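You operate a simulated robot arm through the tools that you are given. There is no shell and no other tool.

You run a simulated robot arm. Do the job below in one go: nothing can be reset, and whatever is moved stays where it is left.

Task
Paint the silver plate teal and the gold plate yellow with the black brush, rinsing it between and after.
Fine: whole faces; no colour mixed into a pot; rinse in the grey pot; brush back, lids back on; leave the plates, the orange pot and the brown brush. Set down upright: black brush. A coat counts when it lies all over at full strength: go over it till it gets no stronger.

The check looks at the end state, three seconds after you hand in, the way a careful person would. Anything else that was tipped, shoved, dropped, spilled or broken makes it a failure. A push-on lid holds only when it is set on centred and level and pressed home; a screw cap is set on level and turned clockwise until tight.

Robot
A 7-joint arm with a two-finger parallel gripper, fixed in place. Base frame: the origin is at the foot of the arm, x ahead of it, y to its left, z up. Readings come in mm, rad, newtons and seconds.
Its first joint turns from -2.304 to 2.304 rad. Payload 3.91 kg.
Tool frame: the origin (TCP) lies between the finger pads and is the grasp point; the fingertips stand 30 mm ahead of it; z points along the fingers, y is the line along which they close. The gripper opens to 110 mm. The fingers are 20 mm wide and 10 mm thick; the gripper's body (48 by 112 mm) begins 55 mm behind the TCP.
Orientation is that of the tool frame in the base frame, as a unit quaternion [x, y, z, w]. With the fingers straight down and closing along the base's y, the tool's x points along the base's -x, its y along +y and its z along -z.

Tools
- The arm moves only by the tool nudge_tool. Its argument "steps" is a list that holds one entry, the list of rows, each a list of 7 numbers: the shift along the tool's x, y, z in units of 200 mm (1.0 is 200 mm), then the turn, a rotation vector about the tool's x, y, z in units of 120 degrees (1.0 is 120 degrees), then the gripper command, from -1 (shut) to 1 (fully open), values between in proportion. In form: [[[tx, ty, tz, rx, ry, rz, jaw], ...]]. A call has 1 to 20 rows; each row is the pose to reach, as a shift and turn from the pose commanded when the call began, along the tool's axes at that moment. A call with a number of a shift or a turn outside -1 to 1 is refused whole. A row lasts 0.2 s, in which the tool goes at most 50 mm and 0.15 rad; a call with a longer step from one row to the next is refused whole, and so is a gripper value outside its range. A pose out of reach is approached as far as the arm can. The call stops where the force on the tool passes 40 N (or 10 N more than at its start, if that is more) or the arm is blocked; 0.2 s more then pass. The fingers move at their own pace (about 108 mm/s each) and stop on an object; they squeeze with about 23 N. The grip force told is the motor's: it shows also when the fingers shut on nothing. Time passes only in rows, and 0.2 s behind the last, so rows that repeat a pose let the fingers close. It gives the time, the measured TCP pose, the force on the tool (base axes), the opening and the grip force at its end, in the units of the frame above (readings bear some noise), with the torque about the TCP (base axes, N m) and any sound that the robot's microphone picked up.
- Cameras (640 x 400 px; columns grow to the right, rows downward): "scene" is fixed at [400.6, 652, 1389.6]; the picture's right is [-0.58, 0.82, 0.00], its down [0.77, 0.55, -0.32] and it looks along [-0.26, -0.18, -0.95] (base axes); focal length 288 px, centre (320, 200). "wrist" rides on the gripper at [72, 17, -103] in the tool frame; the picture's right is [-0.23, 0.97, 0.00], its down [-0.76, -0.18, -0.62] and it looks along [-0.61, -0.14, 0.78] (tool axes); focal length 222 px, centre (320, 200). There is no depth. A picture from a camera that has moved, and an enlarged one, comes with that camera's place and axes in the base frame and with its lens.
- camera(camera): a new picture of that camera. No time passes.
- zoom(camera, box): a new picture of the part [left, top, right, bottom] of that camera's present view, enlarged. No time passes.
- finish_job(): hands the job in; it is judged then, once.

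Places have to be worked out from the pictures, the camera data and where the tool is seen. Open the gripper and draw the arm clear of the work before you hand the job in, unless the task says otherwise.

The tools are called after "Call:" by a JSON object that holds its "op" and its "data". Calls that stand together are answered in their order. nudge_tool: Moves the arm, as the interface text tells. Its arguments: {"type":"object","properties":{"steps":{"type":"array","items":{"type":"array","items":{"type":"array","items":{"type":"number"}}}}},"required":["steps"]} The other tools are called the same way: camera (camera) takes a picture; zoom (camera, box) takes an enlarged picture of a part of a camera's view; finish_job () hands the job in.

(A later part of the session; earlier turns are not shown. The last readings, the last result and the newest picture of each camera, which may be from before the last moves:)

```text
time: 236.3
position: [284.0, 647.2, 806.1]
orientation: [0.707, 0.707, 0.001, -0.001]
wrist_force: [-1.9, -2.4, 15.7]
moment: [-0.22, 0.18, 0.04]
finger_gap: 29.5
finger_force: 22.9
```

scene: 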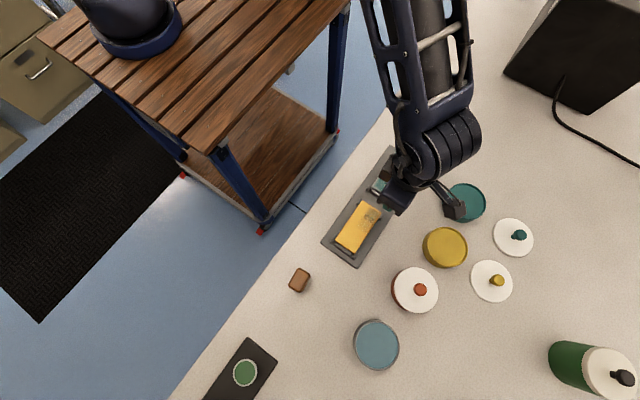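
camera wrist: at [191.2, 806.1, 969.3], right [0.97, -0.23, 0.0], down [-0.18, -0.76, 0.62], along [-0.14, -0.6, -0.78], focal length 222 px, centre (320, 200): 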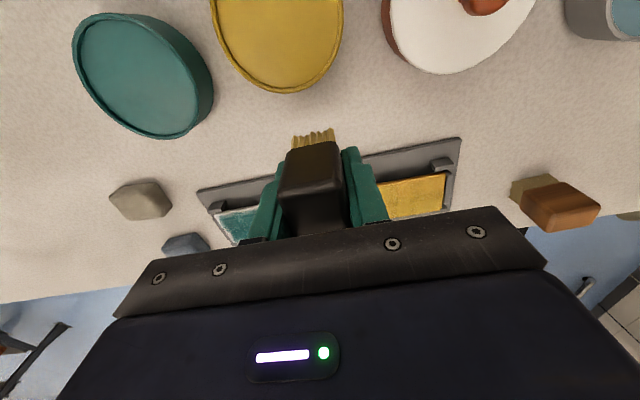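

Contact 16 N. Zigzag over the high-x half: +y lane out and back, then middle lane.

Call:
{"op": "nudge_tool", "data": {"steps": [[[0, -0.03, -0.002, 0, 0, 0, -1], [0, -0.07, -0.002, 0, 0, 0, -1], [0, -0.11, -0.002, 0, 0, 0, -1], [0, -0.15, -0.002, 0, 0, 0, -1], [0, -0.19, -0.002, 0, 0, 0, -1], [0, -0.23, -0.002, 0, 0, 0, -1], [0, -0.25, -0.002, 0, 0, 0, -1], [0, -0.21, -0.002, 0, 0, 0, -1], [0, -0.17, -0.002, 0, 0, 0, -1], [0, -0.13, -0.002, 0, 0, 0, -1], [0, -0.09, -0.002, 0, 0, 0, -1], [0, -0.05, -0.002, 0, 0, 0, -1], [0, -0.01, -0.002, 0, 0, 0, -1], [0, 0.01, -0.002, 0, 0, 0, -1], [-0.04, 0.01, -0.002, 0, 0, 0, -1], [-0.075, 0.01, -0.002, 0, 0, 0, -1], [-0.11, 0.01, -0.002, 0, 0, 0, -1], [-0.145, 0.01, -0.002, 0, 0, 0, -1], [-0.145, -0.03, -0.002, 0, 0, 0, -1], [-0.145, -0.07, -0.002, 0, 0, 0, -1]]]}}

```text
time: 240.5
position: [268.7, 618.1, 805.6]
orientation: [0.707, 0.707, 0.001, -0.001]
wrist_force: [7.0, -1.9, 17.9]
moment: [0.09, -0.16, -0.03]
finger_gap: 29.5
finger_force: 23.1
```

Continue along the −y lane to x≈184.

Call:
{"op": "nudge_tool", "data": {"steps": [[[0, -0.04, -0.001, 0, 0, 0, -1], [0, -0.08, -0.001, 0, 0, 0, -1], [0, -0.12, -0.001, 0, 0, 0, -1], [0, -0.16, -0.001, 0, 0, 0, -1], [0, -0.2, -0.001, 0, 0, 0, -1], [0, -0.24, -0.001, 0, 0, 0, -1], [0, -0.28, -0.001, 0, 0, 0, -1], [0, -0.32, -0.001, 0, 0, 0, -1], [0, -0.36, -0.001, 0, 0, 0, -1], [0, -0.4, -0.001, 0, 0, 0, -1], [0, -0.425, -0.001, 0, 0, 0, -1], [0.04, -0.425, -0.001, 0, 0, 0, -1], [0.08, -0.425, -0.001, 0, 0, 0, -1], [0.12, -0.425, -0.001, 0, 0, 0, -1], [0.15, -0.425, -0.001, 0, 0, 0, -1], [0.15, -0.425, -0.001, 0, 0, 0, -1]]]}}

Call:
{"op": "zoom", "data": {"camera": "wrist", "box": [240, 40, 560, 200]}}

```text
time: 243.9
position: [184.9, 648.7, 806.0]
orientation: [0.707, 0.707, 0.002, -0.001]
wrist_force: [-1.2, -1.1, 9.8]
moment: [-0.13, -0.06, -0.01]
finger_gap: 29.7
finger_force: 22.6
```

```text
2.00 times, centred on (400, 120) of wrist
camera zoom: at [201.0, 722.3, 909.1], right [0.97, -0.23, 0.0], down [-0.18, -0.76, 0.62], along [-0.14, -0.6, -0.78], focal length 444 px, centre (160, 360)
```

zoom: 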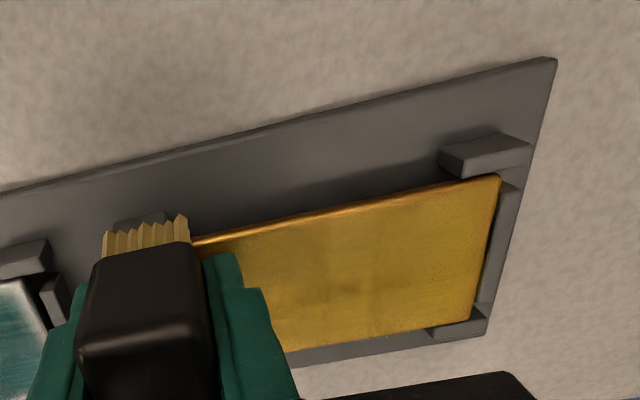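

Now along the +y lane back to the high-x end for even coverage.

Call:
{"op": "nudge_tool", "data": {"steps": [[[0, 0.03, 0, 0, 0, 0, -1], [0, 0.07, 0, 0, 0, 0, -1], [0, 0.11, 0, 0, 0, 0, -1], [0, 0.15, 0, 0, 0, 0, -1], [0, 0.19, 0, 0, 0, 0, -1], [0, 0.23, 0, 0, 0, 0, -1], [0, 0.27, 0, 0, 0, 0, -1], [0, 0.31, 0, 0, 0, 0, -1], [0, 0.35, 0, 0, 0, 0, -1], [0, 0.39, 0, 0, 0, 0, -1], [0, 0.43, 0, 0, 0, 0, -1], [0, 0.47, 0, 0, 0, 0, -1], [0, 0.49, 0, 0, 0, 0, -1], [0, 0.49, -0.04, 0, 0, 0, -1], [0, 0.49, -0.1, 0, 0, 0, -1], [0, 0.49, -0.17, 0, 0, 0, -1], [0, 0.49, -0.22, 0, 0, 0, -1], [0, 0.49, -0.24, 0, 0, 0, -1]]]}}

```text
time: 247.7
position: [282.8, 648.9, 854.3]
orientation: [0.707, 0.707, 0.001, 0.0]
wrist_force: [0.4, -0.3, -1.6]
moment: [-0.03, 0.0, 0.02]
finger_gap: 29.7
finger_force: 23.6
```

Move aside toward the yellow pot and view the gold plate again.

Call:
{"op": "nudge_tool", "data": {"steps": [[[0.03, -0.03, -0.02, 0, 0, 0, -1], [0.1, -0.09, -0.04, 0, 0, 0, -1], [0.18, -0.17, -0.05, 0, 0, 0, -1], [0.27, -0.25, -0.05, 0, 0, 0, -1], [0.36, -0.33, -0.05, 0, 0, 0, -1], [0.45, -0.41, -0.05, 0, 0, 0, -1], [0.54, -0.48, -0.05, 0, 0, 0, -1], [0.63, -0.53, -0.05, 0, 0, 0, -1], [0.71, -0.56, -0.05, 0, 0, 0, -1], [0.78, -0.575, -0.05, 0, 0, 0, -1], [0.81, -0.58, -0.05, 0, 0, 0, -1], [0.815, -0.58, -0.05, 0, 0, 0, -1]]]}}

Call:
{"op": "zoom", "data": {"camera": "scene", "box": [334, 194, 386, 262]}}

Call:
{"op": "zoom", "data": {"camera": "scene", "box": [320, 140, 432, 270]}}

```text
time: 250.3
position: [166.2, 812.0, 865.1]
orientation: [0.707, 0.707, 0.002, -0.002]
wrist_force: [0.4, 0.2, -1.6]
moment: [0.04, 0.0, -0.01]
finger_gap: 29.5
finger_force: 23.1
```

```text
5.88 times, centred on (360, 228) of scene
camera zoom: at [400.6, 652.0, 1389.6], right [-0.58, 0.82, 0.0], down [0.77, 0.55, -0.32], along [-0.26, -0.18, -0.95], focal length 1691 px, centre (85, 35)
```

zoom: 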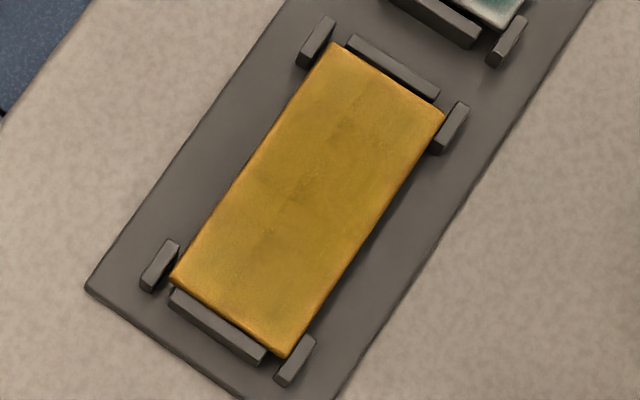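

```text
3.08 times, centred on (376, 205) of scene
camera zoom: at [400.6, 652.0, 1389.6], right [-0.58, 0.82, 0.0], down [0.77, 0.55, -0.32], along [-0.26, -0.18, -0.95], focal length 885 px, centre (148, 185)
```

zoom: 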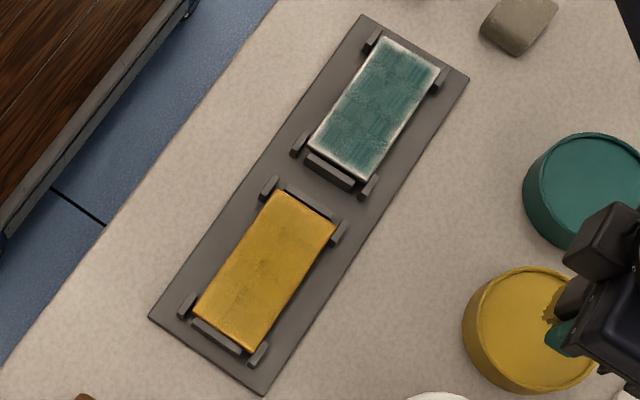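

The yellow coat is now even and matches the pot's colour. One more loaded pass will confirm saturation: dip again.

Call:
{"op": "nudge_tool", "data": {"steps": [[[0, 0.004, 0.05, 0, 0, 0, -1], [0, 0.004, 0.12, 0, 0, 0, -1], [0, 0.004, 0.19, 0, 0, 0, -1], [0, 0.004, 0.24, 0, 0, 0, -1], [0, 0.004, 0.262, 0, 0, 0, -1], [0, 0.004, 0.27, 0, 0, 0, -1], [0, 0.004, 0.274, 0, 0, 0, -1], [0, 0.004, 0.276, 0, 0, 0, -1], [0, 0.004, 0.276, 0, 0, 0, -1]]]}}

```text
time: 252.3
position: [166.6, 811.9, 810.6]
orientation: [0.707, 0.707, 0.002, -0.001]
wrist_force: [0.6, -4.2, 27.6]
moment: [-0.4, 0.07, 0.04]
finger_gap: 29.4
finger_force: 23.0
```

Loaded. Return to the gold plate, this time the +y lane a little further out (y≈651).

Call:
{"op": "nudge_tool", "data": {"steps": [[[0, 0, -0.04, 0, 0, 0, -1], [0, 0, -0.1, 0, 0, 0, -1], [0, 0, -0.17, 0, 0, 0, -1], [-0.05, 0.01, -0.2, 0, 0, 0, -1], [-0.13, 0.02, -0.2, 0, 0, 0, -1], [-0.23, 0.05, -0.2, 0, 0, 0, -1], [-0.34, 0.1, -0.2, 0, 0, 0, -1], [-0.45, 0.18, -0.2, 0, 0, 0, -1], [-0.56, 0.28, -0.2, 0, 0, 0, -1], [-0.66, 0.38, -0.2, 0, 0, 0, -1], [-0.74, 0.47, -0.2, 0, 0, 0, -1], [-0.79, 0.55, -0.2, 0, 0, 0, -1], [-0.805, 0.59, -0.19, 0, 0, 0, -1], [-0.805, 0.59, -0.14, 0, 0, 0, -1], [-0.805, 0.59, -0.09, 0, 0, 0, -1], [-0.805, 0.59, -0.04, 0, 0, 0, -1], [-0.805, 0.59, -0.005, 0, 0, 0, -1], [-0.805, 0.59, 0.008, 0, 0, 0, -1], [-0.805, 0.59, 0.015, 0, 0, 0, -1], [-0.805, 0.59, 0.015, 0, 0, 0, -1]]]}}

```text
time: 256.5
position: [283.7, 650.5, 805.8]
orientation: [0.707, 0.707, 0.001, -0.001]
wrist_force: [-1.0, -1.9, 7.8]
moment: [-0.11, 0.09, 0.01]
finger_gap: 29.7
finger_force: 22.6
```

Contact 8 N. Stroke the +y lane to x≈184.

Call:
{"op": "nudge_tool", "data": {"steps": [[[0, -0.03, 0, 0, 0, 0, -1], [0, -0.07, 0, 0, 0, 0, -1], [0, -0.11, 0, 0, 0, 0, -1], [0, -0.15, 0, 0, 0, 0, -1], [0, -0.19, 0, 0, 0, 0, -1], [0, -0.23, 0, 0, 0, 0, -1], [0, -0.27, 0, 0, 0, 0, -1], [0, -0.31, 0, 0, 0, 0, -1], [0, -0.35, 0, 0, 0, 0, -1], [0, -0.39, 0, 0, 0, 0, -1], [0, -0.43, 0, 0, 0, 0, -1], [0, -0.47, 0, 0, 0, 0, -1], [0, -0.5, 0, 0, 0, 0, -1], [0, -0.5, 0, 0, 0, 0, -1]]]}}

```text
time: 259.5
position: [184.6, 650.3, 805.2]
orientation: [0.707, 0.707, 0.001, -0.002]
wrist_force: [3.7, 0.8, 13.0]
moment: [-0.1, -0.25, 0.05]
finger_gap: 29.6
finger_force: 23.2
```

Now the middle lane back to the high-x end.

Call:
{"op": "nudge_tool", "data": {"steps": [[[-0.04, 0.0, -0.001, 0, 0, 0, -1], [-0.085, 0.0, -0.001, 0, 0, 0, -1], [-0.085, 0.04, -0.001, 0, 0, 0, -1], [-0.085, 0.08, -0.001, 0, 0, 0, -1], [-0.085, 0.12, -0.001, 0, 0, 0, -1], [-0.085, 0.16, -0.001, 0, 0, 0, -1], [-0.085, 0.2, -0.001, 0, 0, 0, -1], [-0.085, 0.24, -0.001, 0, 0, 0, -1], [-0.085, 0.28, -0.001, 0, 0, 0, -1], [-0.085, 0.32, -0.001, 0, 0, 0, -1], [-0.085, 0.36, -0.001, 0, 0, 0, -1], [-0.085, 0.4, -0.001, 0, 0, 0, -1], [-0.085, 0.44, -0.001, 0, 0, 0, -1], [-0.085, 0.48, -0.001, 0, 0, 0, -1], [-0.085, 0.5, -0.001, 0, 0, 0, -1], [-0.085, 0.5, -0.001, 0, 0, 0, -1]]]}}

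```text
time: 262.9
position: [286.2, 633.7, 806.3]
orientation: [0.708, 0.706, 0.001, 0.0]
wrist_force: [-0.5, -0.2, 6.9]
moment: [0.0, 0.06, -0.06]
finger_gap: 29.6
finger_force: 22.8
```

Then the −y lane to x≈184 and lift.

Call:
{"op": "nudge_tool", "data": {"steps": [[[-0.04, -0.005, 0, 0, 0, 0, -1], [-0.085, -0.01, 0, 0, 0, 0, -1], [-0.085, -0.05, 0, 0, 0, 0, -1], [-0.085, -0.09, 0, 0, 0, 0, -1], [-0.085, -0.13, 0, 0, 0, 0, -1], [-0.085, -0.17, 0, 0, 0, 0, -1], [-0.085, -0.21, 0, 0, 0, 0, -1], [-0.085, -0.25, 0, 0, 0, 0, -1], [-0.085, -0.29, 0, 0, 0, 0, -1], [-0.085, -0.33, 0, 0, 0, 0, -1], [-0.085, -0.37, 0, 0, 0, 0, -1], [-0.085, -0.41, 0, 0, 0, 0, -1], [-0.085, -0.45, 0, 0, 0, 0, -1], [-0.085, -0.49, 0, 0, 0, 0, -1], [-0.085, -0.51, 0, 0, 0, 0, -1], [-0.085, -0.51, -0.04, 0, 0, 0, -1], [-0.085, -0.51, -0.1, 0, 0, 0, -1], [-0.085, -0.51, -0.18, 0, 0, 0, -1], [-0.085, -0.51, -0.26, 0, 0, 0, -1], [-0.085, -0.51, -0.3, 0, 0, 0, -1]]]}}

```text
time: 267.1
position: [182.1, 616.8, 865.4]
orientation: [0.707, 0.707, 0.001, -0.001]
wrist_force: [-0.2, 0.1, -0.9]
moment: [0.01, 0.0, 0.0]
finger_gap: 29.6
finger_force: 22.7
```

Move to (253, 715) where both cameras can see the plates.

Call:
{"op": "nudge_tool", "data": {"steps": [[[0.03, 0.02, -0.02, 0, 0, 0, -1], [0.1, 0.07, -0.04, 0, 0, 0, -1], [0.18, 0.13, -0.05, 0, 0, 0, -1], [0.26, 0.19, -0.05, 0, 0, 0, -1], [0.34, 0.25, -0.05, 0, 0, 0, -1], [0.42, 0.31, -0.05, 0, 0, 0, -1], [0.47, 0.35, -0.05, 0, 0, 0, -1], [0.49, 0.36, -0.05, 0, 0, 0, -1], [0.49, 0.36, -0.05, 0, 0, 0, -1]]]}}

Call:
{"op": "zoom", "data": {"camera": "wrist", "box": [130, 160, 274, 250]}}

Call:
{"op": "zoom", "data": {"camera": "scene", "box": [334, 194, 386, 262]}}

```text
time: 269.1
position: [254.4, 714.3, 876.0]
orientation: [0.707, 0.707, 0.001, -0.001]
wrist_force: [-0.3, 0.1, -0.6]
moment: [0.01, 0.01, -0.02]
finger_gap: 29.4
finger_force: 23.1
```

```text
4.44 times, centred on (202, 205) of wrist
camera zoom: at [271.7, 787.6, 979.3], right [0.97, -0.23, 0.0], down [-0.18, -0.76, 0.62], along [-0.14, -0.6, -0.78], focal length 987 px, centre (844, 178)
```

zoom: 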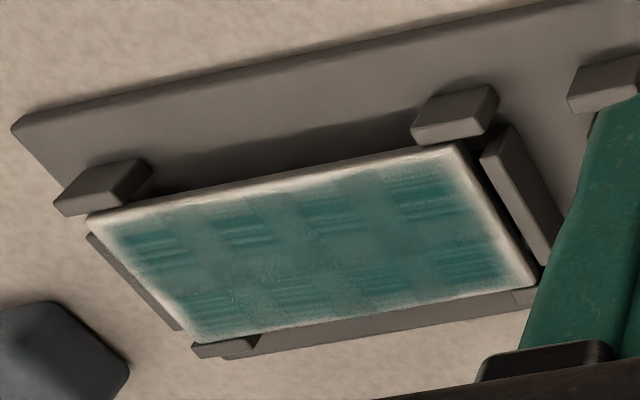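

```text
5.88 times, centred on (360, 228) of scene
camera zoom: at [400.6, 652.0, 1389.6], right [-0.58, 0.82, 0.0], down [0.77, 0.55, -0.32], along [-0.26, -0.18, -0.95], focal length 1691 px, centre (85, 35)
```

zoom: 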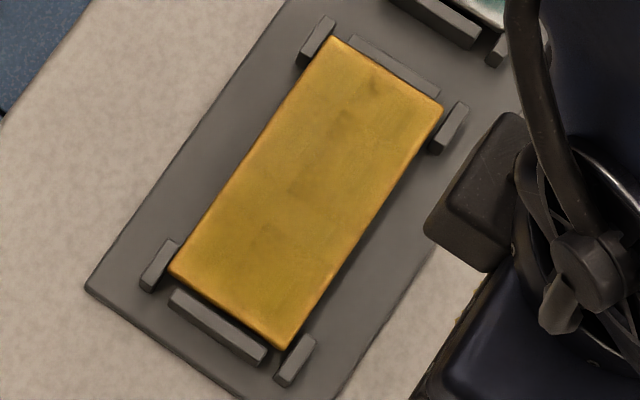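

The yellow coat didn't change with the extra pass (saturated), and the silver coat shows 8 equally strong cells. Now the final rinse: go to the grey pot (≈(410.5, 787.5)).

Call:
{"op": "nudge_tool", "data": {"steps": [[[0, 0.04, 0, 0, 0, 0, -1], [0, 0.12, 0, 0, 0, 0, -1], [0, 0.22, 0, 0, 0, 0, -1], [0, 0.32, 0, 0, 0, 0, -1], [0, 0.42, 0, 0, 0, 0, -1], [0, 0.52, 0, 0, 0, 0, -1], [0, 0.62, 0, 0, 0, 0, -1], [0.02, 0.7, 0, 0, 0, 0, -1], [0.06, 0.75, 0, 0, 0, 0, -1], [0.12, 0.775, 0, 0, 0, 0, -1], [0.19, 0.78, 0, 0, 0, 0, -1], [0.26, 0.78, 0, 0, 0, 0, -1], [0.32, 0.78, 0, 0, 0, 0, -1], [0.355, 0.78, 0, 0, 0, 0, -1], [0.366, 0.78, 0, 0, 0, 0, -1], [0.366, 0.78, 0, 0, 0, 0, -1]]]}}

Call:
{"op": "zoom", "data": {"camera": "wrist", "box": [192, 30, 448, 190]}}

```text
time: 272.5
position: [411.1, 786.6, 876.2]
orientation: [0.707, 0.707, 0.001, 0.0]
wrist_force: [0.1, -0.7, -0.6]
moment: [-0.01, -0.01, 0.01]
finger_gap: 29.6
finger_force: 22.9
```

```text
2.50 times, centred on (320, 110) of wrist
camera zoom: at [428.1, 860.5, 979.5], right [0.97, -0.23, 0.0], down [-0.18, -0.76, 0.62], along [-0.14, -0.6, -0.78], focal length 555 px, centre (320, 425)
```

zoom: 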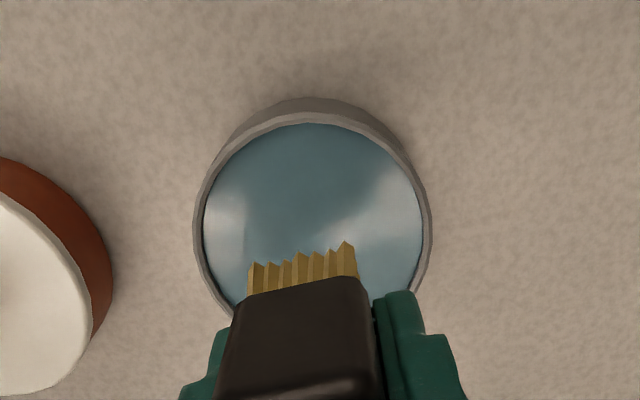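

Centred over the water, bristles yellow. Lower for the final rinse.

Call:
{"op": "nudge_tool", "data": {"steps": [[[0, -0.005, 0.03, 0, 0, 0, -1], [0, -0.005, 0.08, 0, 0, 0, -1], [0, -0.005, 0.14, 0, 0, 0, -1], [0, -0.005, 0.2, 0, 0, 0, -1], [0, -0.005, 0.25, 0, 0, 0, -1], [0, -0.005, 0.285, 0, 0, 0, -1], [0, -0.005, 0.302, 0, 0, 0, -1], [0, -0.005, 0.31, 0, 0, 0, -1], [0, -0.005, 0.31, 0, 0, 0, -1]]]}}

```text
time: 274.5
position: [410.8, 787.7, 813.9]
orientation: [0.707, 0.707, 0.001, -0.001]
wrist_force: [-0.8, 0.3, -0.7]
moment: [0.0, -0.02, 0.03]
finger_gap: 29.7
finger_force: 23.2
```

Not touching yet; lower in small steps.

Call:
{"op": "nudge_tool", "data": {"steps": [[[0, 0, 0.005, 0, 0, 0, -1], [0, 0, 0.01, 0, 0, 0, -1], [0, 0, 0.014, 0, 0, 0, -1], [0, 0, 0.014, 0, 0, 0, -1], [0, 0, 0.014, 0, 0, 0, -1]]]}}

Call:
{"op": "zoom", "data": {"camera": "wrist", "box": [192, 30, 448, 190]}}

```text
time: 275.7
position: [410.2, 787.7, 811.6]
orientation: [0.707, 0.707, 0.001, 0.0]
wrist_force: [0.2, 0.0, 0.2]
moment: [-0.02, -0.01, -0.01]
finger_gap: 29.4
finger_force: 22.6
```

```text
2.50 times, centred on (320, 110) of wrist
camera zoom: at [427.1, 860.8, 914.5], right [0.97, -0.23, 0.0], down [-0.18, -0.76, 0.62], along [-0.14, -0.6, -0.78], focal length 555 px, centre (320, 425)
```

zoom: 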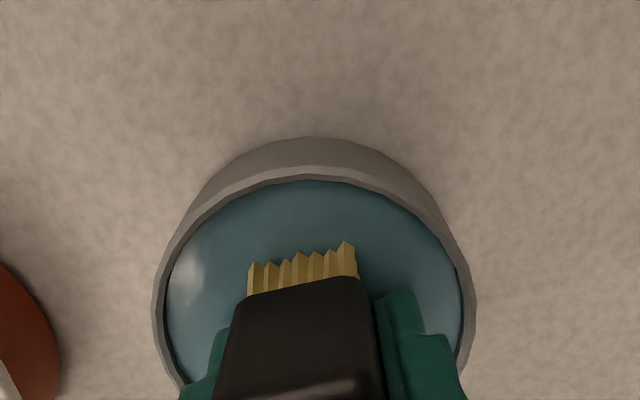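

Still just above the water; another 2 mm.

Call:
{"op": "nudge_tool", "data": {"steps": [[[0, 0, 0.004, 0, 0, 0, -1], [0, 0, 0.008, 0, 0, 0, -1], [0, 0, 0.01, 0, 0, 0, -1], [0, 0, 0.01, 0, 0, 0, -1], [0, 0, 0.01, 0, 0, 0, -1]]]}}

Call:
{"op": "zoom", "data": {"camera": "wrist", "box": [192, 30, 448, 190]}}

```text
time: 276.9
position: [410.1, 788.8, 811.5]
orientation: [0.707, 0.707, 0.002, -0.001]
wrist_force: [1.2, -3.3, 20.7]
moment: [-0.25, 0.08, 0.0]
finger_gap: 29.5
finger_force: 23.3
```

```text
2.50 times, centred on (320, 110) of wrist
camera zoom: at [426.9, 860.7, 914.3], right [0.97, -0.23, 0.0], down [-0.18, -0.76, 0.62], along [-0.14, -0.6, -0.78], focal length 555 px, centre (320, 425)
```

zoom: 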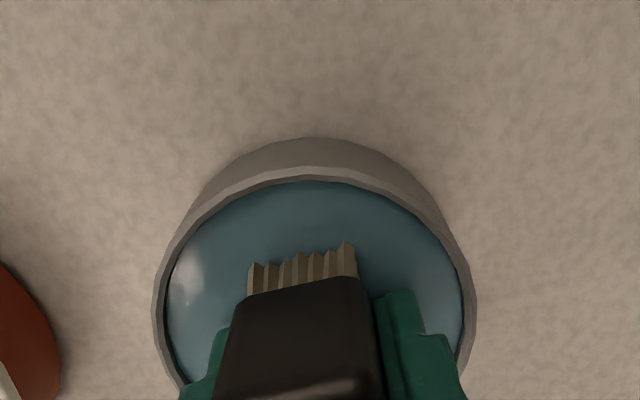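

Bristles are clean. Hold briefly, then lift straight up.

Call:
{"op": "nudge_tool", "data": {"steps": [[[0, 0, 0, 0, 0, 0, -1], [0, 0, 0, 0, 0, 0, -1], [0, 0, -0.01, 0, 0, 0, -1], [0, 0, -0.03, 0, 0, 0, -1], [0, 0, -0.08, 0, 0, 0, -1], [0, 0, -0.15, 0, 0, 0, -1], [0, 0, -0.22, 0, 0, 0, -1], [0, 0, -0.28, 0, 0, 0, -1], [0, 0, -0.3, 0, 0, 0, -1], [0, 0, -0.3, 0, 0, 0, -1], [0, 0, -0.3, 0, 0, 0, -1], [0, 0, -0.3, 0, 0, 0, -1]]]}}

Call:
{"op": "zoom", "data": {"camera": "wrist", "box": [192, 30, 448, 190]}}

```text
time: 279.5
position: [410.7, 786.9, 869.2]
orientation: [0.707, 0.707, 0.0, -0.001]
wrist_force: [0.6, 1.2, -0.5]
moment: [0.0, 0.0, -0.01]
finger_gap: 29.6
finger_force: 22.2
```

```text
2.50 times, centred on (320, 110) of wrist
camera zoom: at [427.2, 860.6, 972.4], right [0.97, -0.23, 0.0], down [-0.18, -0.76, 0.62], along [-0.14, -0.6, -0.78], focal length 555 px, centre (320, 425)
```

zoom: 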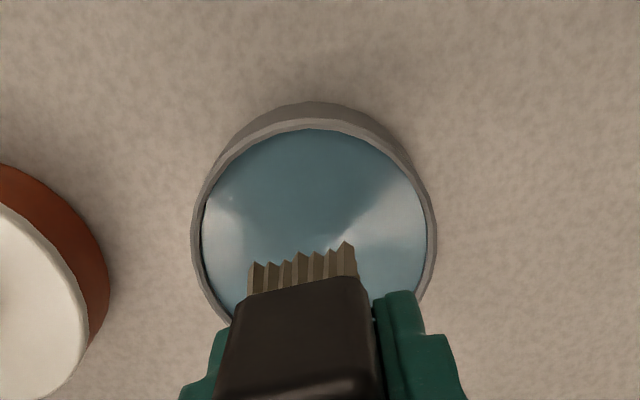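

Clean. Now carry the brush back to its original spot (485.5, 685), turning the tool back by 9.5°.

Call:
{"op": "nudge_tool", "data": {"steps": [[[-0.02, 0.015, 0, 0, 0, -0.003, -1], [-0.07, 0.05, 0, 0, 0, -0.011, -1], [-0.13, 0.095, 0, 0, 0, -0.021, -1], [-0.2, 0.145, 0, 0, 0, -0.031, -1], [-0.27, 0.2, 0, 0, 0, -0.042, -1], [-0.34, 0.25, 0, 0, 0, -0.053, -1], [-0.41, 0.3, 0, 0, 0, -0.064, -1], [-0.47, 0.345, 0, 0, 0, -0.073, -1], [-0.5, 0.367, 0, 0, 0, -0.078, -1], [-0.51, 0.374, 0, 0, 0, -0.079, -1], [-0.51, 0.374, 0, 0, 0, -0.079, -1]]]}}

Call:
{"op": "camera", "data": {"camera": "wrist"}}

```text
time: 281.9
position: [486.2, 686.1, 870.3]
orientation: [0.646, 0.763, 0.001, -0.001]
wrist_force: [-0.6, 0.2, -0.1]
moment: [-0.02, -0.01, -0.02]
finger_gap: 29.6
finger_force: 23.2
```

```text
taken
camera wrist: at [489.8, 760.5, 972.5], right [1.0, -0.06, 0.0], down [-0.05, -0.78, 0.62], along [-0.04, -0.62, -0.78], focal length 222 px, centre (320, 200)
```

wrist: 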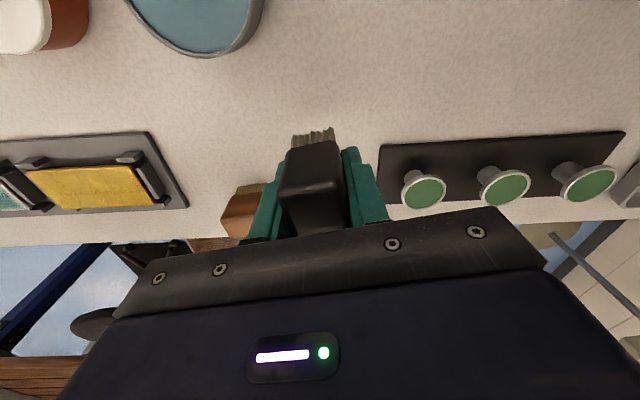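

Same pose as at pick-up. Descend to just above the table contact height.

Call:
{"op": "nudge_tool", "data": {"steps": [[[-0.005, 0, 0.03, 0, 0, 0, -1], [-0.0075, 0, 0.08, 0, 0, 0, -1], [-0.0075, 0, 0.15, 0, 0, 0, -1], [-0.0075, 0, 0.22, 0, 0, 0, -1], [-0.0075, 0, 0.29, 0, 0, 0, -1], [-0.0075, 0, 0.35, 0, 0, 0, -1], [-0.0075, 0, 0.39, 0, 0, 0, -1], [-0.0075, 0, 0.41, 0, 0, 0, -1], [-0.0075, 0, 0.415, 0, 0, 0, -1], [-0.0075, 0, 0.415, 0, 0, 0, -1]]]}}

```text
time: 284.1
position: [485.4, 684.2, 785.3]
orientation: [0.647, 0.762, 0.001, -0.001]
wrist_force: [0.5, -0.4, -0.6]
moment: [0.01, -0.02, -0.01]
finger_gap: 29.8
finger_force: 22.7
```

No contact yet at 785; lower 1 mm per row.

Call:
{"op": "nudge_tool", "data": {"steps": [[[0, 0, 0.004, 0, 0, 0, -1], [0, 0, 0.008, 0, 0, 0, -1], [0, 0, 0.01, 0, 0, 0, -1], [0, 0, 0.01, 0, 0, 0, -1]]]}}

```text
time: 285.1
position: [485.3, 684.0, 783.3]
orientation: [0.646, 0.763, 0.001, -0.001]
wrist_force: [-0.9, -0.3, 0.1]
moment: [0.0, 0.0, 0.01]
finger_gap: 29.6
finger_force: 22.9
```

Call:
{"op": "nudge_tool", "data": {"steps": [[[0, 0, 0.004, 0, 0, 0, -1], [0, 0, 0.008, 0, 0, 0, -1], [0, 0, 0.008, 0, 0, 0, -1]]]}}

```text
time: 285.9
position: [484.8, 683.0, 781.6]
orientation: [0.647, 0.763, 0.002, 0.0]
wrist_force: [-0.1, 0.1, -0.3]
moment: [0.03, 0.02, 0.0]
finger_gap: 29.4
finger_force: 22.6
```

Still no contact at 781.6; let me look at the gap to the table.

Call:
{"op": "zoom", "data": {"camera": "wrist", "box": [224, 95, 416, 245]}}

```text
2.67 times, centred on (320, 170) of wrist
camera zoom: at [489.6, 759.0, 885.9], right [1.0, -0.06, 0.0], down [-0.05, -0.78, 0.62], along [-0.04, -0.62, -0.78], focal length 592 px, centre (320, 280)
```

zoom: 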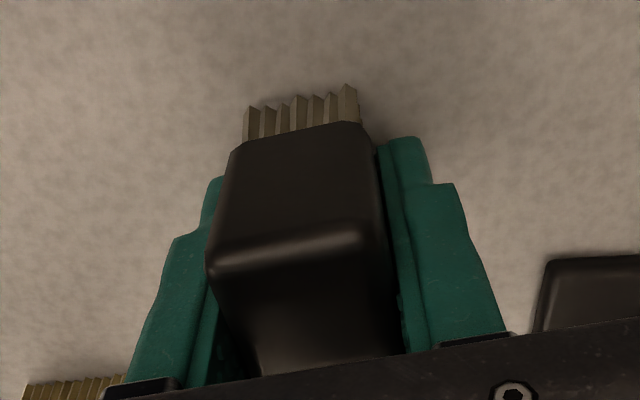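

The brush is nearly at the table; continue lowering gently.

Call:
{"op": "nudge_tool", "data": {"steps": [[[0, 0, 0.004, 0, 0, 0, -1], [0, 0, 0.008, 0, 0, 0, -1], [0, 0, 0.008, 0, 0, 0, -1]]]}}

```text
time: 286.7
position: [484.2, 684.2, 781.3]
orientation: [0.647, 0.762, 0.001, 0.0]
wrist_force: [-1.1, 0.1, -0.2]
moment: [0.0, 0.02, -0.02]
finger_gap: 29.7
finger_force: 23.3
```

Call:
{"op": "nudge_tool", "data": {"steps": [[[0, 0, 0.003, 0, 0, 0, -1], [0, 0, 0.006, 0, 0, 0, -1], [0, 0, 0.006, 0, 0, 0, -1]]]}}

```text
time: 287.5
position: [485.7, 683.0, 780.4]
orientation: [0.647, 0.762, 0.001, 0.0]
wrist_force: [-0.2, 0.1, -0.8]
moment: [-0.02, 0.02, 0.01]
finger_gap: 29.5
finger_force: 23.7
```

Still free; continue in sub-mm steps.

Call:
{"op": "nudge_tool", "data": {"steps": [[[0, 0, 0.003, 0, 0, 0, -1], [0, 0, 0.006, 0, 0, 0, -1], [0, 0, 0.009, 0, 0, 0, -1], [0, 0, 0.009, 0, 0, 0, -1]]]}}

```text
time: 288.5
position: [483.8, 683.6, 780.6]
orientation: [0.647, 0.762, 0.001, 0.0]
wrist_force: [-2.7, -7.9, 32.9]
moment: [-0.65, 0.66, 0.08]
finger_gap: 29.3
finger_force: 23.5
```

Firm contact (33 N, a corner touching first). Ease up ~1 mm before releasing.

Call:
{"op": "nudge_tool", "data": {"steps": [[[0, 0, -0.003, 0, 0, 0, -1], [0, 0, -0.006, 0, 0, 0, -1], [0, 0, -0.006, 0, 0, 0, -1]]]}}

```text
time: 289.3
position: [484.7, 683.8, 780.7]
orientation: [0.646, 0.763, 0.003, -0.002]
wrist_force: [3.0, 4.0, 26.5]
moment: [-0.2, 0.37, 0.07]
finger_gap: 29.5
finger_force: 22.4
```

Still 26 N; ease up another 0.8 mm.

Call:
{"op": "nudge_tool", "data": {"steps": [[[0, 0, -0.002, 0, 0, 0, -1], [0, 0, -0.004, 0, 0, 0, -1], [0, 0, -0.004, 0, 0, 0, -1]]]}}

Call:
{"op": "zoom", "data": {"camera": "wrist", "box": [224, 95, 416, 245]}}

```text
time: 290.1
position: [486.8, 683.9, 779.8]
orientation: [0.647, 0.763, 0.002, -0.001]
wrist_force: [4.4, 8.9, 17.4]
moment: [0.05, 0.16, -0.08]
finger_gap: 29.8
finger_force: 23.2
```

```text
2.67 times, centred on (320, 170) of wrist
camera zoom: at [489.8, 759.1, 883.3], right [1.0, -0.06, 0.0], down [-0.05, -0.78, 0.62], along [-0.04, -0.62, -0.78], focal length 592 px, centre (320, 280)
```

zoom: 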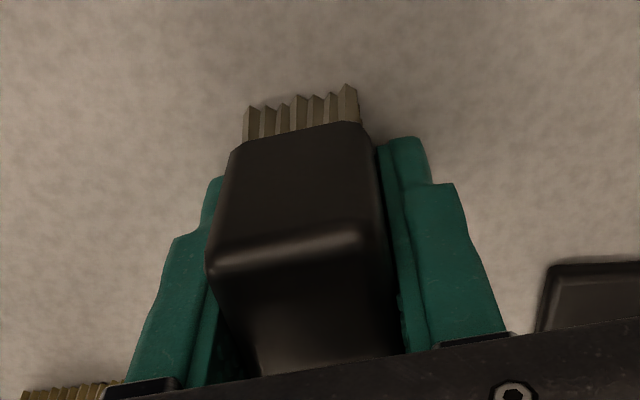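

Ease up a little more to reduce the pre-load, then open slowly.

Call:
{"op": "nudge_tool", "data": {"steps": [[[0, 0, -0.003, 0, 0, 0, -1], [0, 0, -0.004, 0, 0, 0, -1], [0, 0, -0.004, 0, 0, 0, -1]]]}}

```text
time: 290.9
position: [485.7, 683.2, 778.4]
orientation: [0.647, 0.763, 0.0, 0.0]
wrist_force: [0.2, 0.5, 4.2]
moment: [-0.04, -0.02, -0.02]
finger_gap: 29.9
finger_force: 23.2
```

Light contact (4 N). Open the fingers in stages.

Call:
{"op": "nudge_tool", "data": {"steps": [[[0, 0, 0, 0, 0, 0, -0.44], [0, 0, 0, 0, 0, 0, -0.4], [0, 0, 0, 0, 0, 0, -0.3], [0, 0, 0, 0, 0, 0, -0.15], [0, 0, 0, 0, 0, 0, 0.05], [0, 0, 0, 0, 0, 0, 0.1], [0, 0, 0, 0, 0, 0, 0.1]]]}}

Call:
{"op": "zoom", "data": {"camera": "wrist", "box": [224, 95, 416, 245]}}

```text
time: 292.5
position: [485.8, 684.3, 779.6]
orientation: [0.646, 0.763, 0.001, 0.0]
wrist_force: [0.4, 0.0, -0.7]
moment: [0.02, -0.02, -0.01]
finger_gap: 60.5
finger_force: 0.1
```

```text
2.67 times, centred on (320, 170) of wrist
camera zoom: at [489.8, 759.1, 884.0], right [1.0, -0.06, 0.0], down [-0.05, -0.78, 0.62], along [-0.04, -0.62, -0.78], focal length 592 px, centre (320, 280)
```

zoom: 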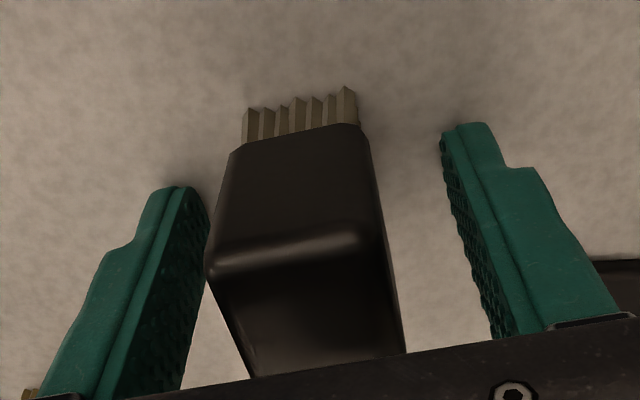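

The brush stands on its own. Now raise the open gripper straight up, slowly at first.

Call:
{"op": "nudge_tool", "data": {"steps": [[[0, 0, -0.03, 0, 0, 0, 0.1], [0, 0, -0.09, 0, 0, 0, 0.1], [0, 0, -0.18, 0, 0, 0, 0.1], [0, 0, -0.3, 0, 0, 0, 0.1], [0, 0, -0.42, 0, 0, 0, 0.1], [0, 0, -0.54, 0, 0, 0, 0.1], [0, 0, -0.6, 0, 0, 0, 0.1], [0, 0, -0.6, 0, 0, 0, 0.1]]]}}

Call:
{"op": "camera", "data": {"camera": "wrist"}}

Call:
{"op": "zoom", "data": {"camera": "wrist", "box": [272, 80, 368, 155]}}

```text
time: 294.3
position: [486.2, 684.6, 901.3]
orientation: [0.646, 0.763, 0.002, -0.001]
wrist_force: [0.2, 0.4, -0.2]
moment: [-0.01, -0.02, 0.01]
finger_gap: 60.5
finger_force: 0.2
```

```text
taken
camera wrist: at [490.2, 758.8, 1004.2], right [1.0, -0.06, 0.0], down [-0.05, -0.78, 0.62], along [-0.04, -0.62, -0.78], focal length 222 px, centre (320, 200)
```

wrist: 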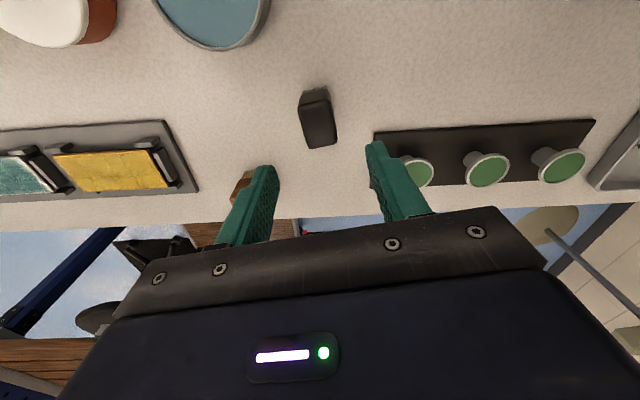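

```text
5.33 times, centred on (320, 118) of wrist
camera zoom: at [490.2, 758.8, 1004.2], right [1.0, -0.06, 0.0], down [-0.05, -0.78, 0.62], along [-0.04, -0.62, -0.78], focal length 1185 px, centre (320, 640)
```

zoom: 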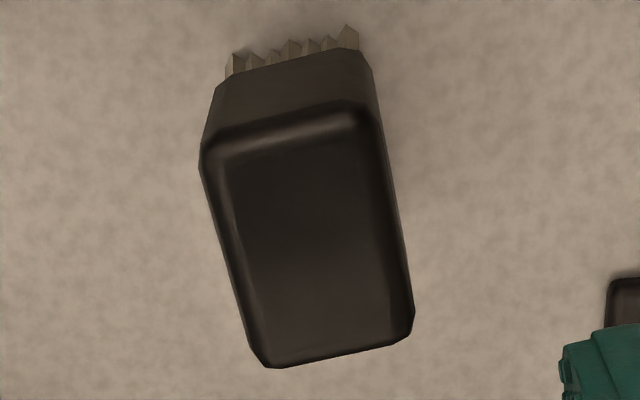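

The black brush stands upright at its original spot with clean bristles. Next the lids: teal lid ≈(50, 930), yellow lid ≈(167, 929). I travel toward them at a safe height, realigning the tool with the axes.

Call:
{"op": "nudge_tool", "data": {"steps": [[[0.03, -0.06, 0, 0, 0, 0.005, 0.1], [0.09, -0.17, 0, 0, 0, 0.015, 0.1], [0.17, -0.33, 0, 0, 0, 0.029, 0.1], [0.25, -0.49, 0, 0, 0, 0.043, 0.1], [0.33, -0.65, 0, 0, 0, 0.057, 0.1], [0.4, -0.78, 0, 0, 0, 0.069, 0.1], [0.44, -0.86, 0, 0, 0, 0.077, 0.1], [0.451, -0.889, 0, 0, 0, 0.079, 0.1], [0.451, -0.889, 0, 0, 0, 0.079, 0.1]]]}}

```text
time: 296.3
position: [295.2, 744.6, 900.6]
orientation: [0.707, 0.707, 0.001, 0.0]
wrist_force: [-0.9, 0.7, 0.9]
moment: [0.01, 0.01, 0.02]
finger_gap: 60.5
finger_force: 0.1
```

Continue to a viewpoint above the lids.

Call:
{"op": "nudge_tool", "data": {"steps": [[[0.04, -0.04, -0.03, 0, 0, 0, 0.1], [0.12, -0.13, -0.08, 0, 0, 0, 0.1], [0.24, -0.26, -0.12, 0, 0, 0, 0.1], [0.36, -0.39, -0.15, 0, 0, 0, 0.1], [0.48, -0.52, -0.15, 0, 0, 0, 0.1], [0.59, -0.63, -0.15, 0, 0, 0, 0.1], [0.65, -0.7, -0.15, 0, 0, 0, 0.1], [0.677, -0.725, -0.15, 0, 0, 0, 0.1], [0.677, -0.725, -0.15, 0, 0, 0, 0.1]]]}}

Call:
{"op": "camera", "data": {"camera": "wrist"}}

Call:
{"op": "zoom", "data": {"camera": "wrist", "box": [160, 0, 400, 150]}}

Call:
{"op": "camera", "data": {"camera": "scene"}}

```text
time: 298.3
position: [150.6, 879.3, 930.7]
orientation: [0.707, 0.707, 0.001, -0.001]
wrist_force: [-0.7, -0.1, 0.4]
moment: [0.01, 0.02, 0.01]
finger_gap: 60.7
finger_force: 0.0
```

```text
taken
camera wrist: at [166.9, 952.2, 1033.8], right [0.97, -0.23, 0.0], down [-0.18, -0.76, 0.62], along [-0.14, -0.61, -0.78], focal length 222 px, centre (320, 200)
```

wrist: 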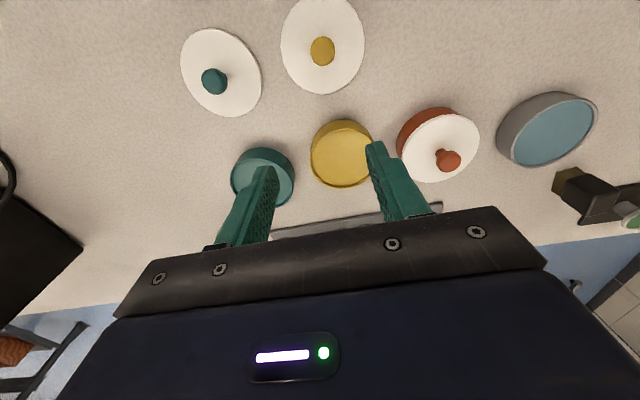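

```text
2.67 times, centred on (280, 75) of wrist
camera zoom: at [166.9, 952.2, 1033.8], right [0.97, -0.23, 0.0], down [-0.18, -0.76, 0.62], along [-0.14, -0.61, -0.78], focal length 592 px, centre (427, 533)
```

zoom: 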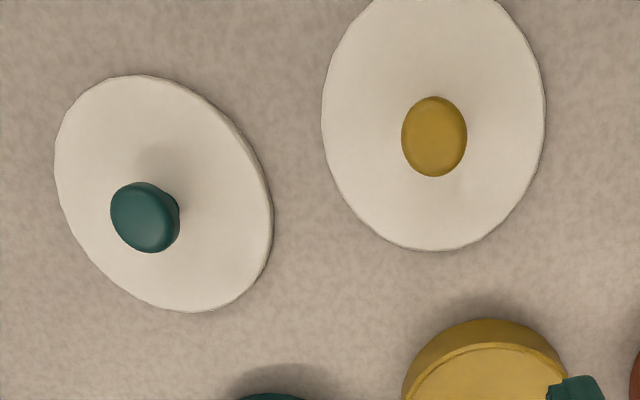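

```text
taken
```

scene: 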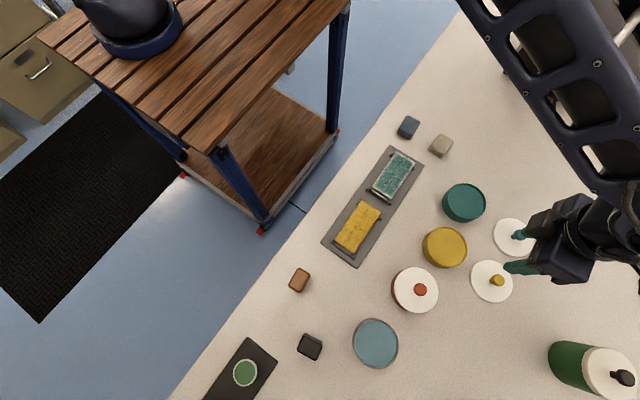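

From this view: teal lid centre ≈(49, 930), knob top z≈773, lid top z≈750; yellow lid ≈(166.3, 929.8). Move above the teal lid's knob and check alignment.

Call:
{"op": "nudge_tool", "data": {"steps": [[[0.02, -0.05, 0.02, 0, 0, 0, 0.1], [0.08, -0.16, 0.08, 0, 0, 0, 0.1], [0.15, -0.3, 0.16, 0, 0, 0, 0.1], [0.22, -0.43, 0.24, 0, 0, 0, 0.1], [0.25, -0.5, 0.31, 0, 0, 0, 0.1], [0.2535, -0.5085, 0.37, 0, 0, 0, 0.1], [0.2535, -0.5085, 0.4, 0, 0, 0, 0.1], [0.2535, -0.5085, 0.4, 0, 0, 0, 0.1]]]}}

Call:
{"op": "zoom", "data": {"camera": "wrist", "box": [192, 30, 448, 190]}}

```text
time: 300.1
position: [49.3, 929.9, 852.0]
orientation: [0.707, 0.708, 0.002, -0.001]
wrist_force: [0.2, -0.3, 0.0]
moment: [-0.01, -0.01, -0.01]
finger_gap: 60.4
finger_force: 0.1
```

```text
2.50 times, centred on (320, 110) of wrist
camera zoom: at [65.1, 1003.3, 954.5], right [0.97, -0.23, 0.0], down [-0.18, -0.76, 0.62], along [-0.14, -0.6, -0.78], focal length 555 px, centre (320, 425)
```

zoom: 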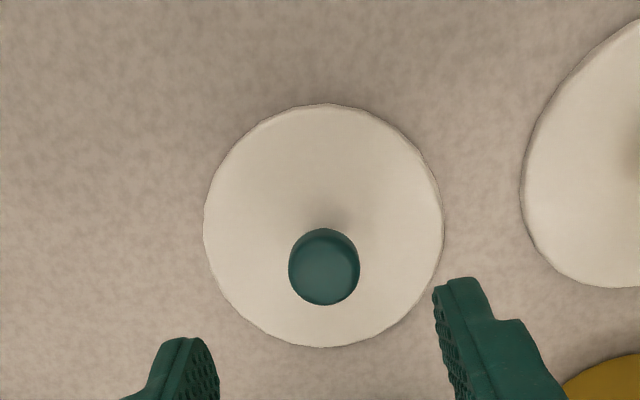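

The knob is nearly on the tool axis (small offset +1.2, −1.7 mm). Correct and descend so the fingertips end just above the lid surface.

Call:
{"op": "nudge_tool", "data": {"steps": [[[-0.0085, 0.006, 0.04, 0, 0, 0, 0.1], [-0.0085, 0.006, 0.12, 0, 0, 0, 0.1], [-0.0085, 0.006, 0.2, 0, 0, 0, 0.1], [-0.0085, 0.006, 0.26, 0, 0, 0, 0.1], [-0.0085, 0.006, 0.3, 0, 0, 0, 0.1], [-0.0085, 0.006, 0.32, 0, 0, 0, 0.1], [-0.0085, 0.006, 0.32, 0, 0, 0, 0.1]]]}}

Call:
{"op": "zoom", "data": {"camera": "wrist", "box": [192, 60, 448, 220]}}

Call:
{"op": "zoom", "data": {"camera": "scene", "box": [470, 200, 566, 260]}}

```text
time: 301.7
position: [51.2, 929.1, 787.2]
orientation: [0.707, 0.707, 0.001, -0.001]
wrist_force: [-0.3, 0.3, 0.1]
moment: [0.02, -0.02, -0.03]
finger_gap: 60.5
finger_force: 0.0
```

```text
2.50 times, centred on (320, 140) of wrist
camera zoom: at [66.7, 1001.6, 890.1], right [0.97, -0.23, 0.0], down [-0.18, -0.76, 0.62], along [-0.14, -0.6, -0.78], focal length 555 px, centre (320, 350)
```

zoom: 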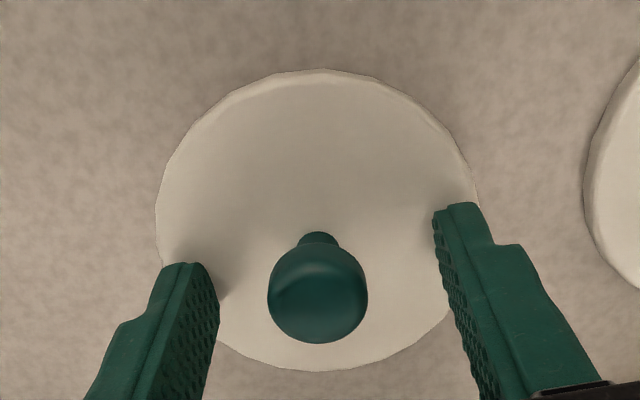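

```text
6.67 times, centred on (518, 230) of scene
camera zoom: at [400.6, 652.0, 1389.6], right [-0.58, 0.82, 0.0], down [0.77, 0.55, -0.32], along [-0.26, -0.18, -0.95], focal length 1917 px, centre (-1000, 0)
```

zoom: 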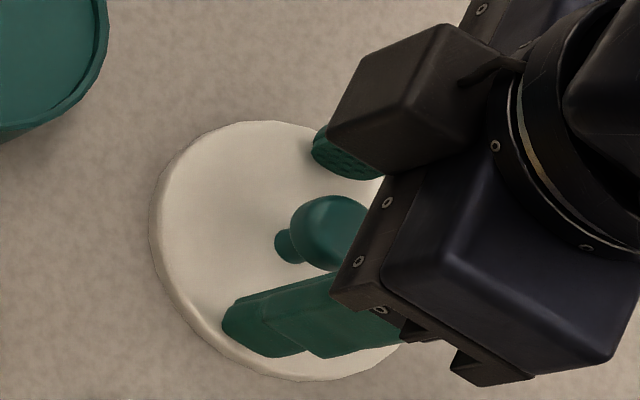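

The knob is a ~25 mm ball on a stem (ball centre z≈773), centred between the fingers. Descend ~4 mm more and close gently.

Call:
{"op": "nudge_tool", "data": {"steps": [[[-0.005, 0, 0.01, 0, 0, 0, 0.1], [-0.005, 0, 0.02, 0, 0, 0, 0.1], [-0.005, 0, 0.02, 0, 0, 0, -0.2], [-0.005, 0, 0.02, 0, 0, 0, -0.4], [-0.005, 0, 0.02, 0, 0, 0, -0.5], [-0.005, 0, 0.02, 0, 0, 0, -0.6], [-0.005, 0, 0.02, 0, 0, 0, -0.8], [-0.005, 0, 0.02, 0, 0, 0, -1], [-0.005, 0, 0.02, 0, 0, 0, -1], [-0.005, 0, 0.02, 0, 0, 0, -1]]]}}

Call:
{"op": "zoom", "data": {"camera": "wrist", "box": [192, 60, 448, 220]}}

```text
time: 303.6
position: [50.5, 928.7, 785.2]
orientation: [0.707, 0.708, 0.002, -0.002]
wrist_force: [0.0, 1.1, 9.8]
moment: [-0.1, 0.07, -0.05]
finger_gap: 22.4
finger_force: 22.6
stopped in row 9: the force on the tool passed its limit at 40 N (the readings are from after the stop); the commanded pose is now the measured one
```

```text
2.50 times, centred on (320, 140) of wrist
camera zoom: at [66.7, 1001.6, 889.1], right [0.97, -0.23, 0.0], down [-0.18, -0.77, 0.62], along [-0.14, -0.6, -0.79], focal length 555 px, centre (320, 350)
```

zoom: 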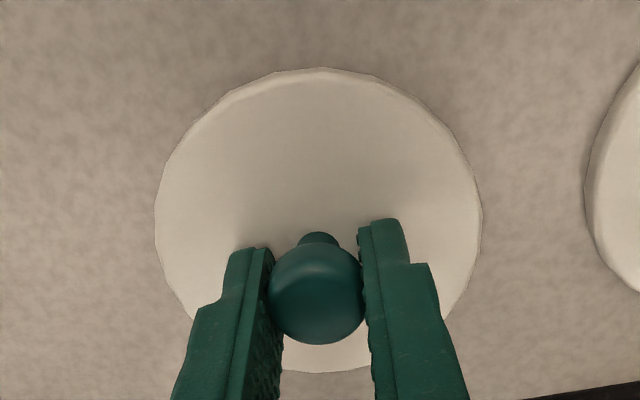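

Ball gripped (gap 22.4 mm); there was a brief force spike while squeezing. Lift very slowly a few mm and check that the lid comes along.

Call:
{"op": "nudge_tool", "data": {"steps": [[[0, 0, -0.002, 0, 0, 0, -1], [0, 0, -0.005, 0, 0, 0, -1], [0, 0, -0.01, 0, 0, 0, -1], [0, 0, -0.015, 0, 0, 0, -1], [0, 0, -0.02, 0, 0, 0, -1], [0, 0, -0.03, 0, 0, 0, -1], [0, 0, -0.04, 0, 0, 0, -1], [0, 0, -0.05, 0, 0, 0, -1]]]}}

Call:
{"op": "zoom", "data": {"camera": "wrist", "box": [192, 60, 448, 220]}}

Call:
{"op": "zoom", "data": {"camera": "scene", "box": [470, 200, 566, 260]}}

```text
time: 305.4
position: [50.1, 928.4, 793.4]
orientation: [0.706, 0.708, 0.002, -0.001]
wrist_force: [-0.3, 0.3, -0.7]
moment: [0.0, 0.01, -0.01]
finger_gap: 21.8
finger_force: 22.7
```

```text
2.50 times, centred on (320, 140) of wrist
camera zoom: at [67.0, 1001.5, 897.9], right [0.97, -0.23, 0.0], down [-0.18, -0.76, 0.62], along [-0.14, -0.6, -0.78], focal length 555 px, centre (320, 350)
```

zoom: 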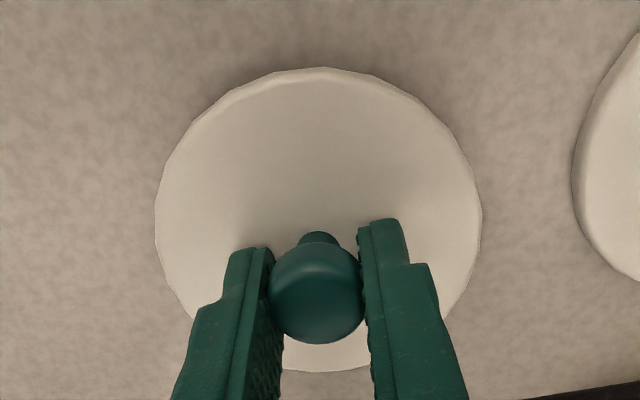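

```text
6.67 times, centred on (518, 230) of scene
camera zoom: at [400.6, 652.0, 1389.6], right [-0.58, 0.82, 0.0], down [0.77, 0.55, -0.32], along [-0.26, -0.18, -0.95], focal length 1917 px, centre (-1000, 0)
```

zoom: 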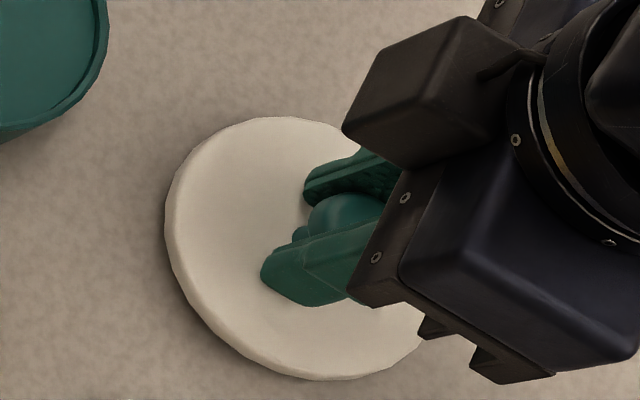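

The lid is held and level. Lift it gradually to a safe height.

Call:
{"op": "nudge_tool", "data": {"steps": [[[0, 0, -0.02, 0, 0, 0, -1], [0, 0, -0.05, 0, 0, 0, -1], [0, 0, -0.09, 0, 0, 0, -1], [0, 0, -0.13, 0, 0, 0, -1], [0, 0, -0.17, 0, 0, 0, -1], [0, 0, -0.21, 0, 0, 0, -1], [0, 0, -0.25, 0, 0, 0, -1], [0, 0, -0.29, 0, 0, 0, -1], [0, 0, -0.32, 0, 0, 0, -1], [0, 0, -0.34, 0, 0, 0, -1], [0, 0, -0.34, 0, 0, 0, -1]]]}}

Call:
{"op": "camera", "data": {"camera": "wrist"}}

```text
time: 307.8
position: [49.7, 928.5, 863.0]
orientation: [0.707, 0.707, 0.001, -0.002]
wrist_force: [0.7, 0.1, -0.2]
moment: [-0.04, -0.01, 0.05]
finger_gap: 22.0
finger_force: 23.1
```

```text
taken
camera wrist: at [66.5, 1001.4, 966.0], right [0.97, -0.23, 0.0], down [-0.18, -0.76, 0.62], along [-0.14, -0.6, -0.79], focal length 222 px, centre (320, 200)
```

wrist: 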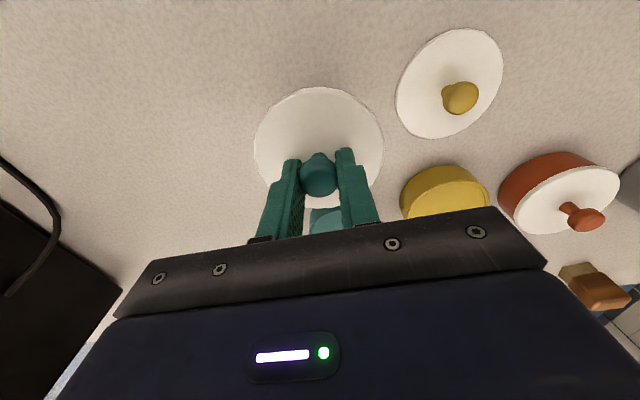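

Before moving, compare the pots' positions with the first pictures.

Call:
{"op": "zoom", "data": {"camera": "scene", "box": [400, 170, 560, 270]}}

```text
4.00 times, centred on (480, 220) of scene
camera zoom: at [400.6, 652.0, 1389.6], right [-0.58, 0.82, 0.0], down [0.77, 0.55, -0.32], along [-0.26, -0.18, -0.95], focal length 1150 px, centre (-320, 120)
```

zoom: 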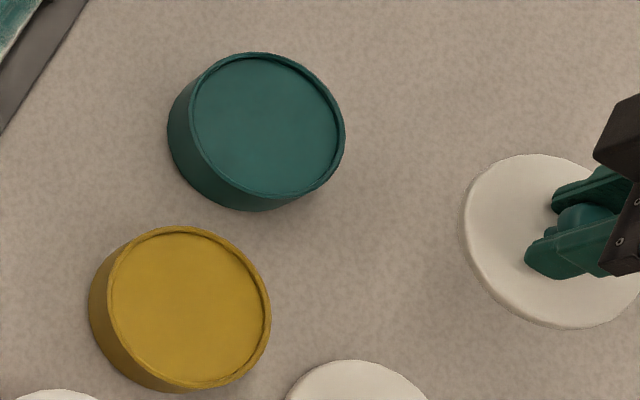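

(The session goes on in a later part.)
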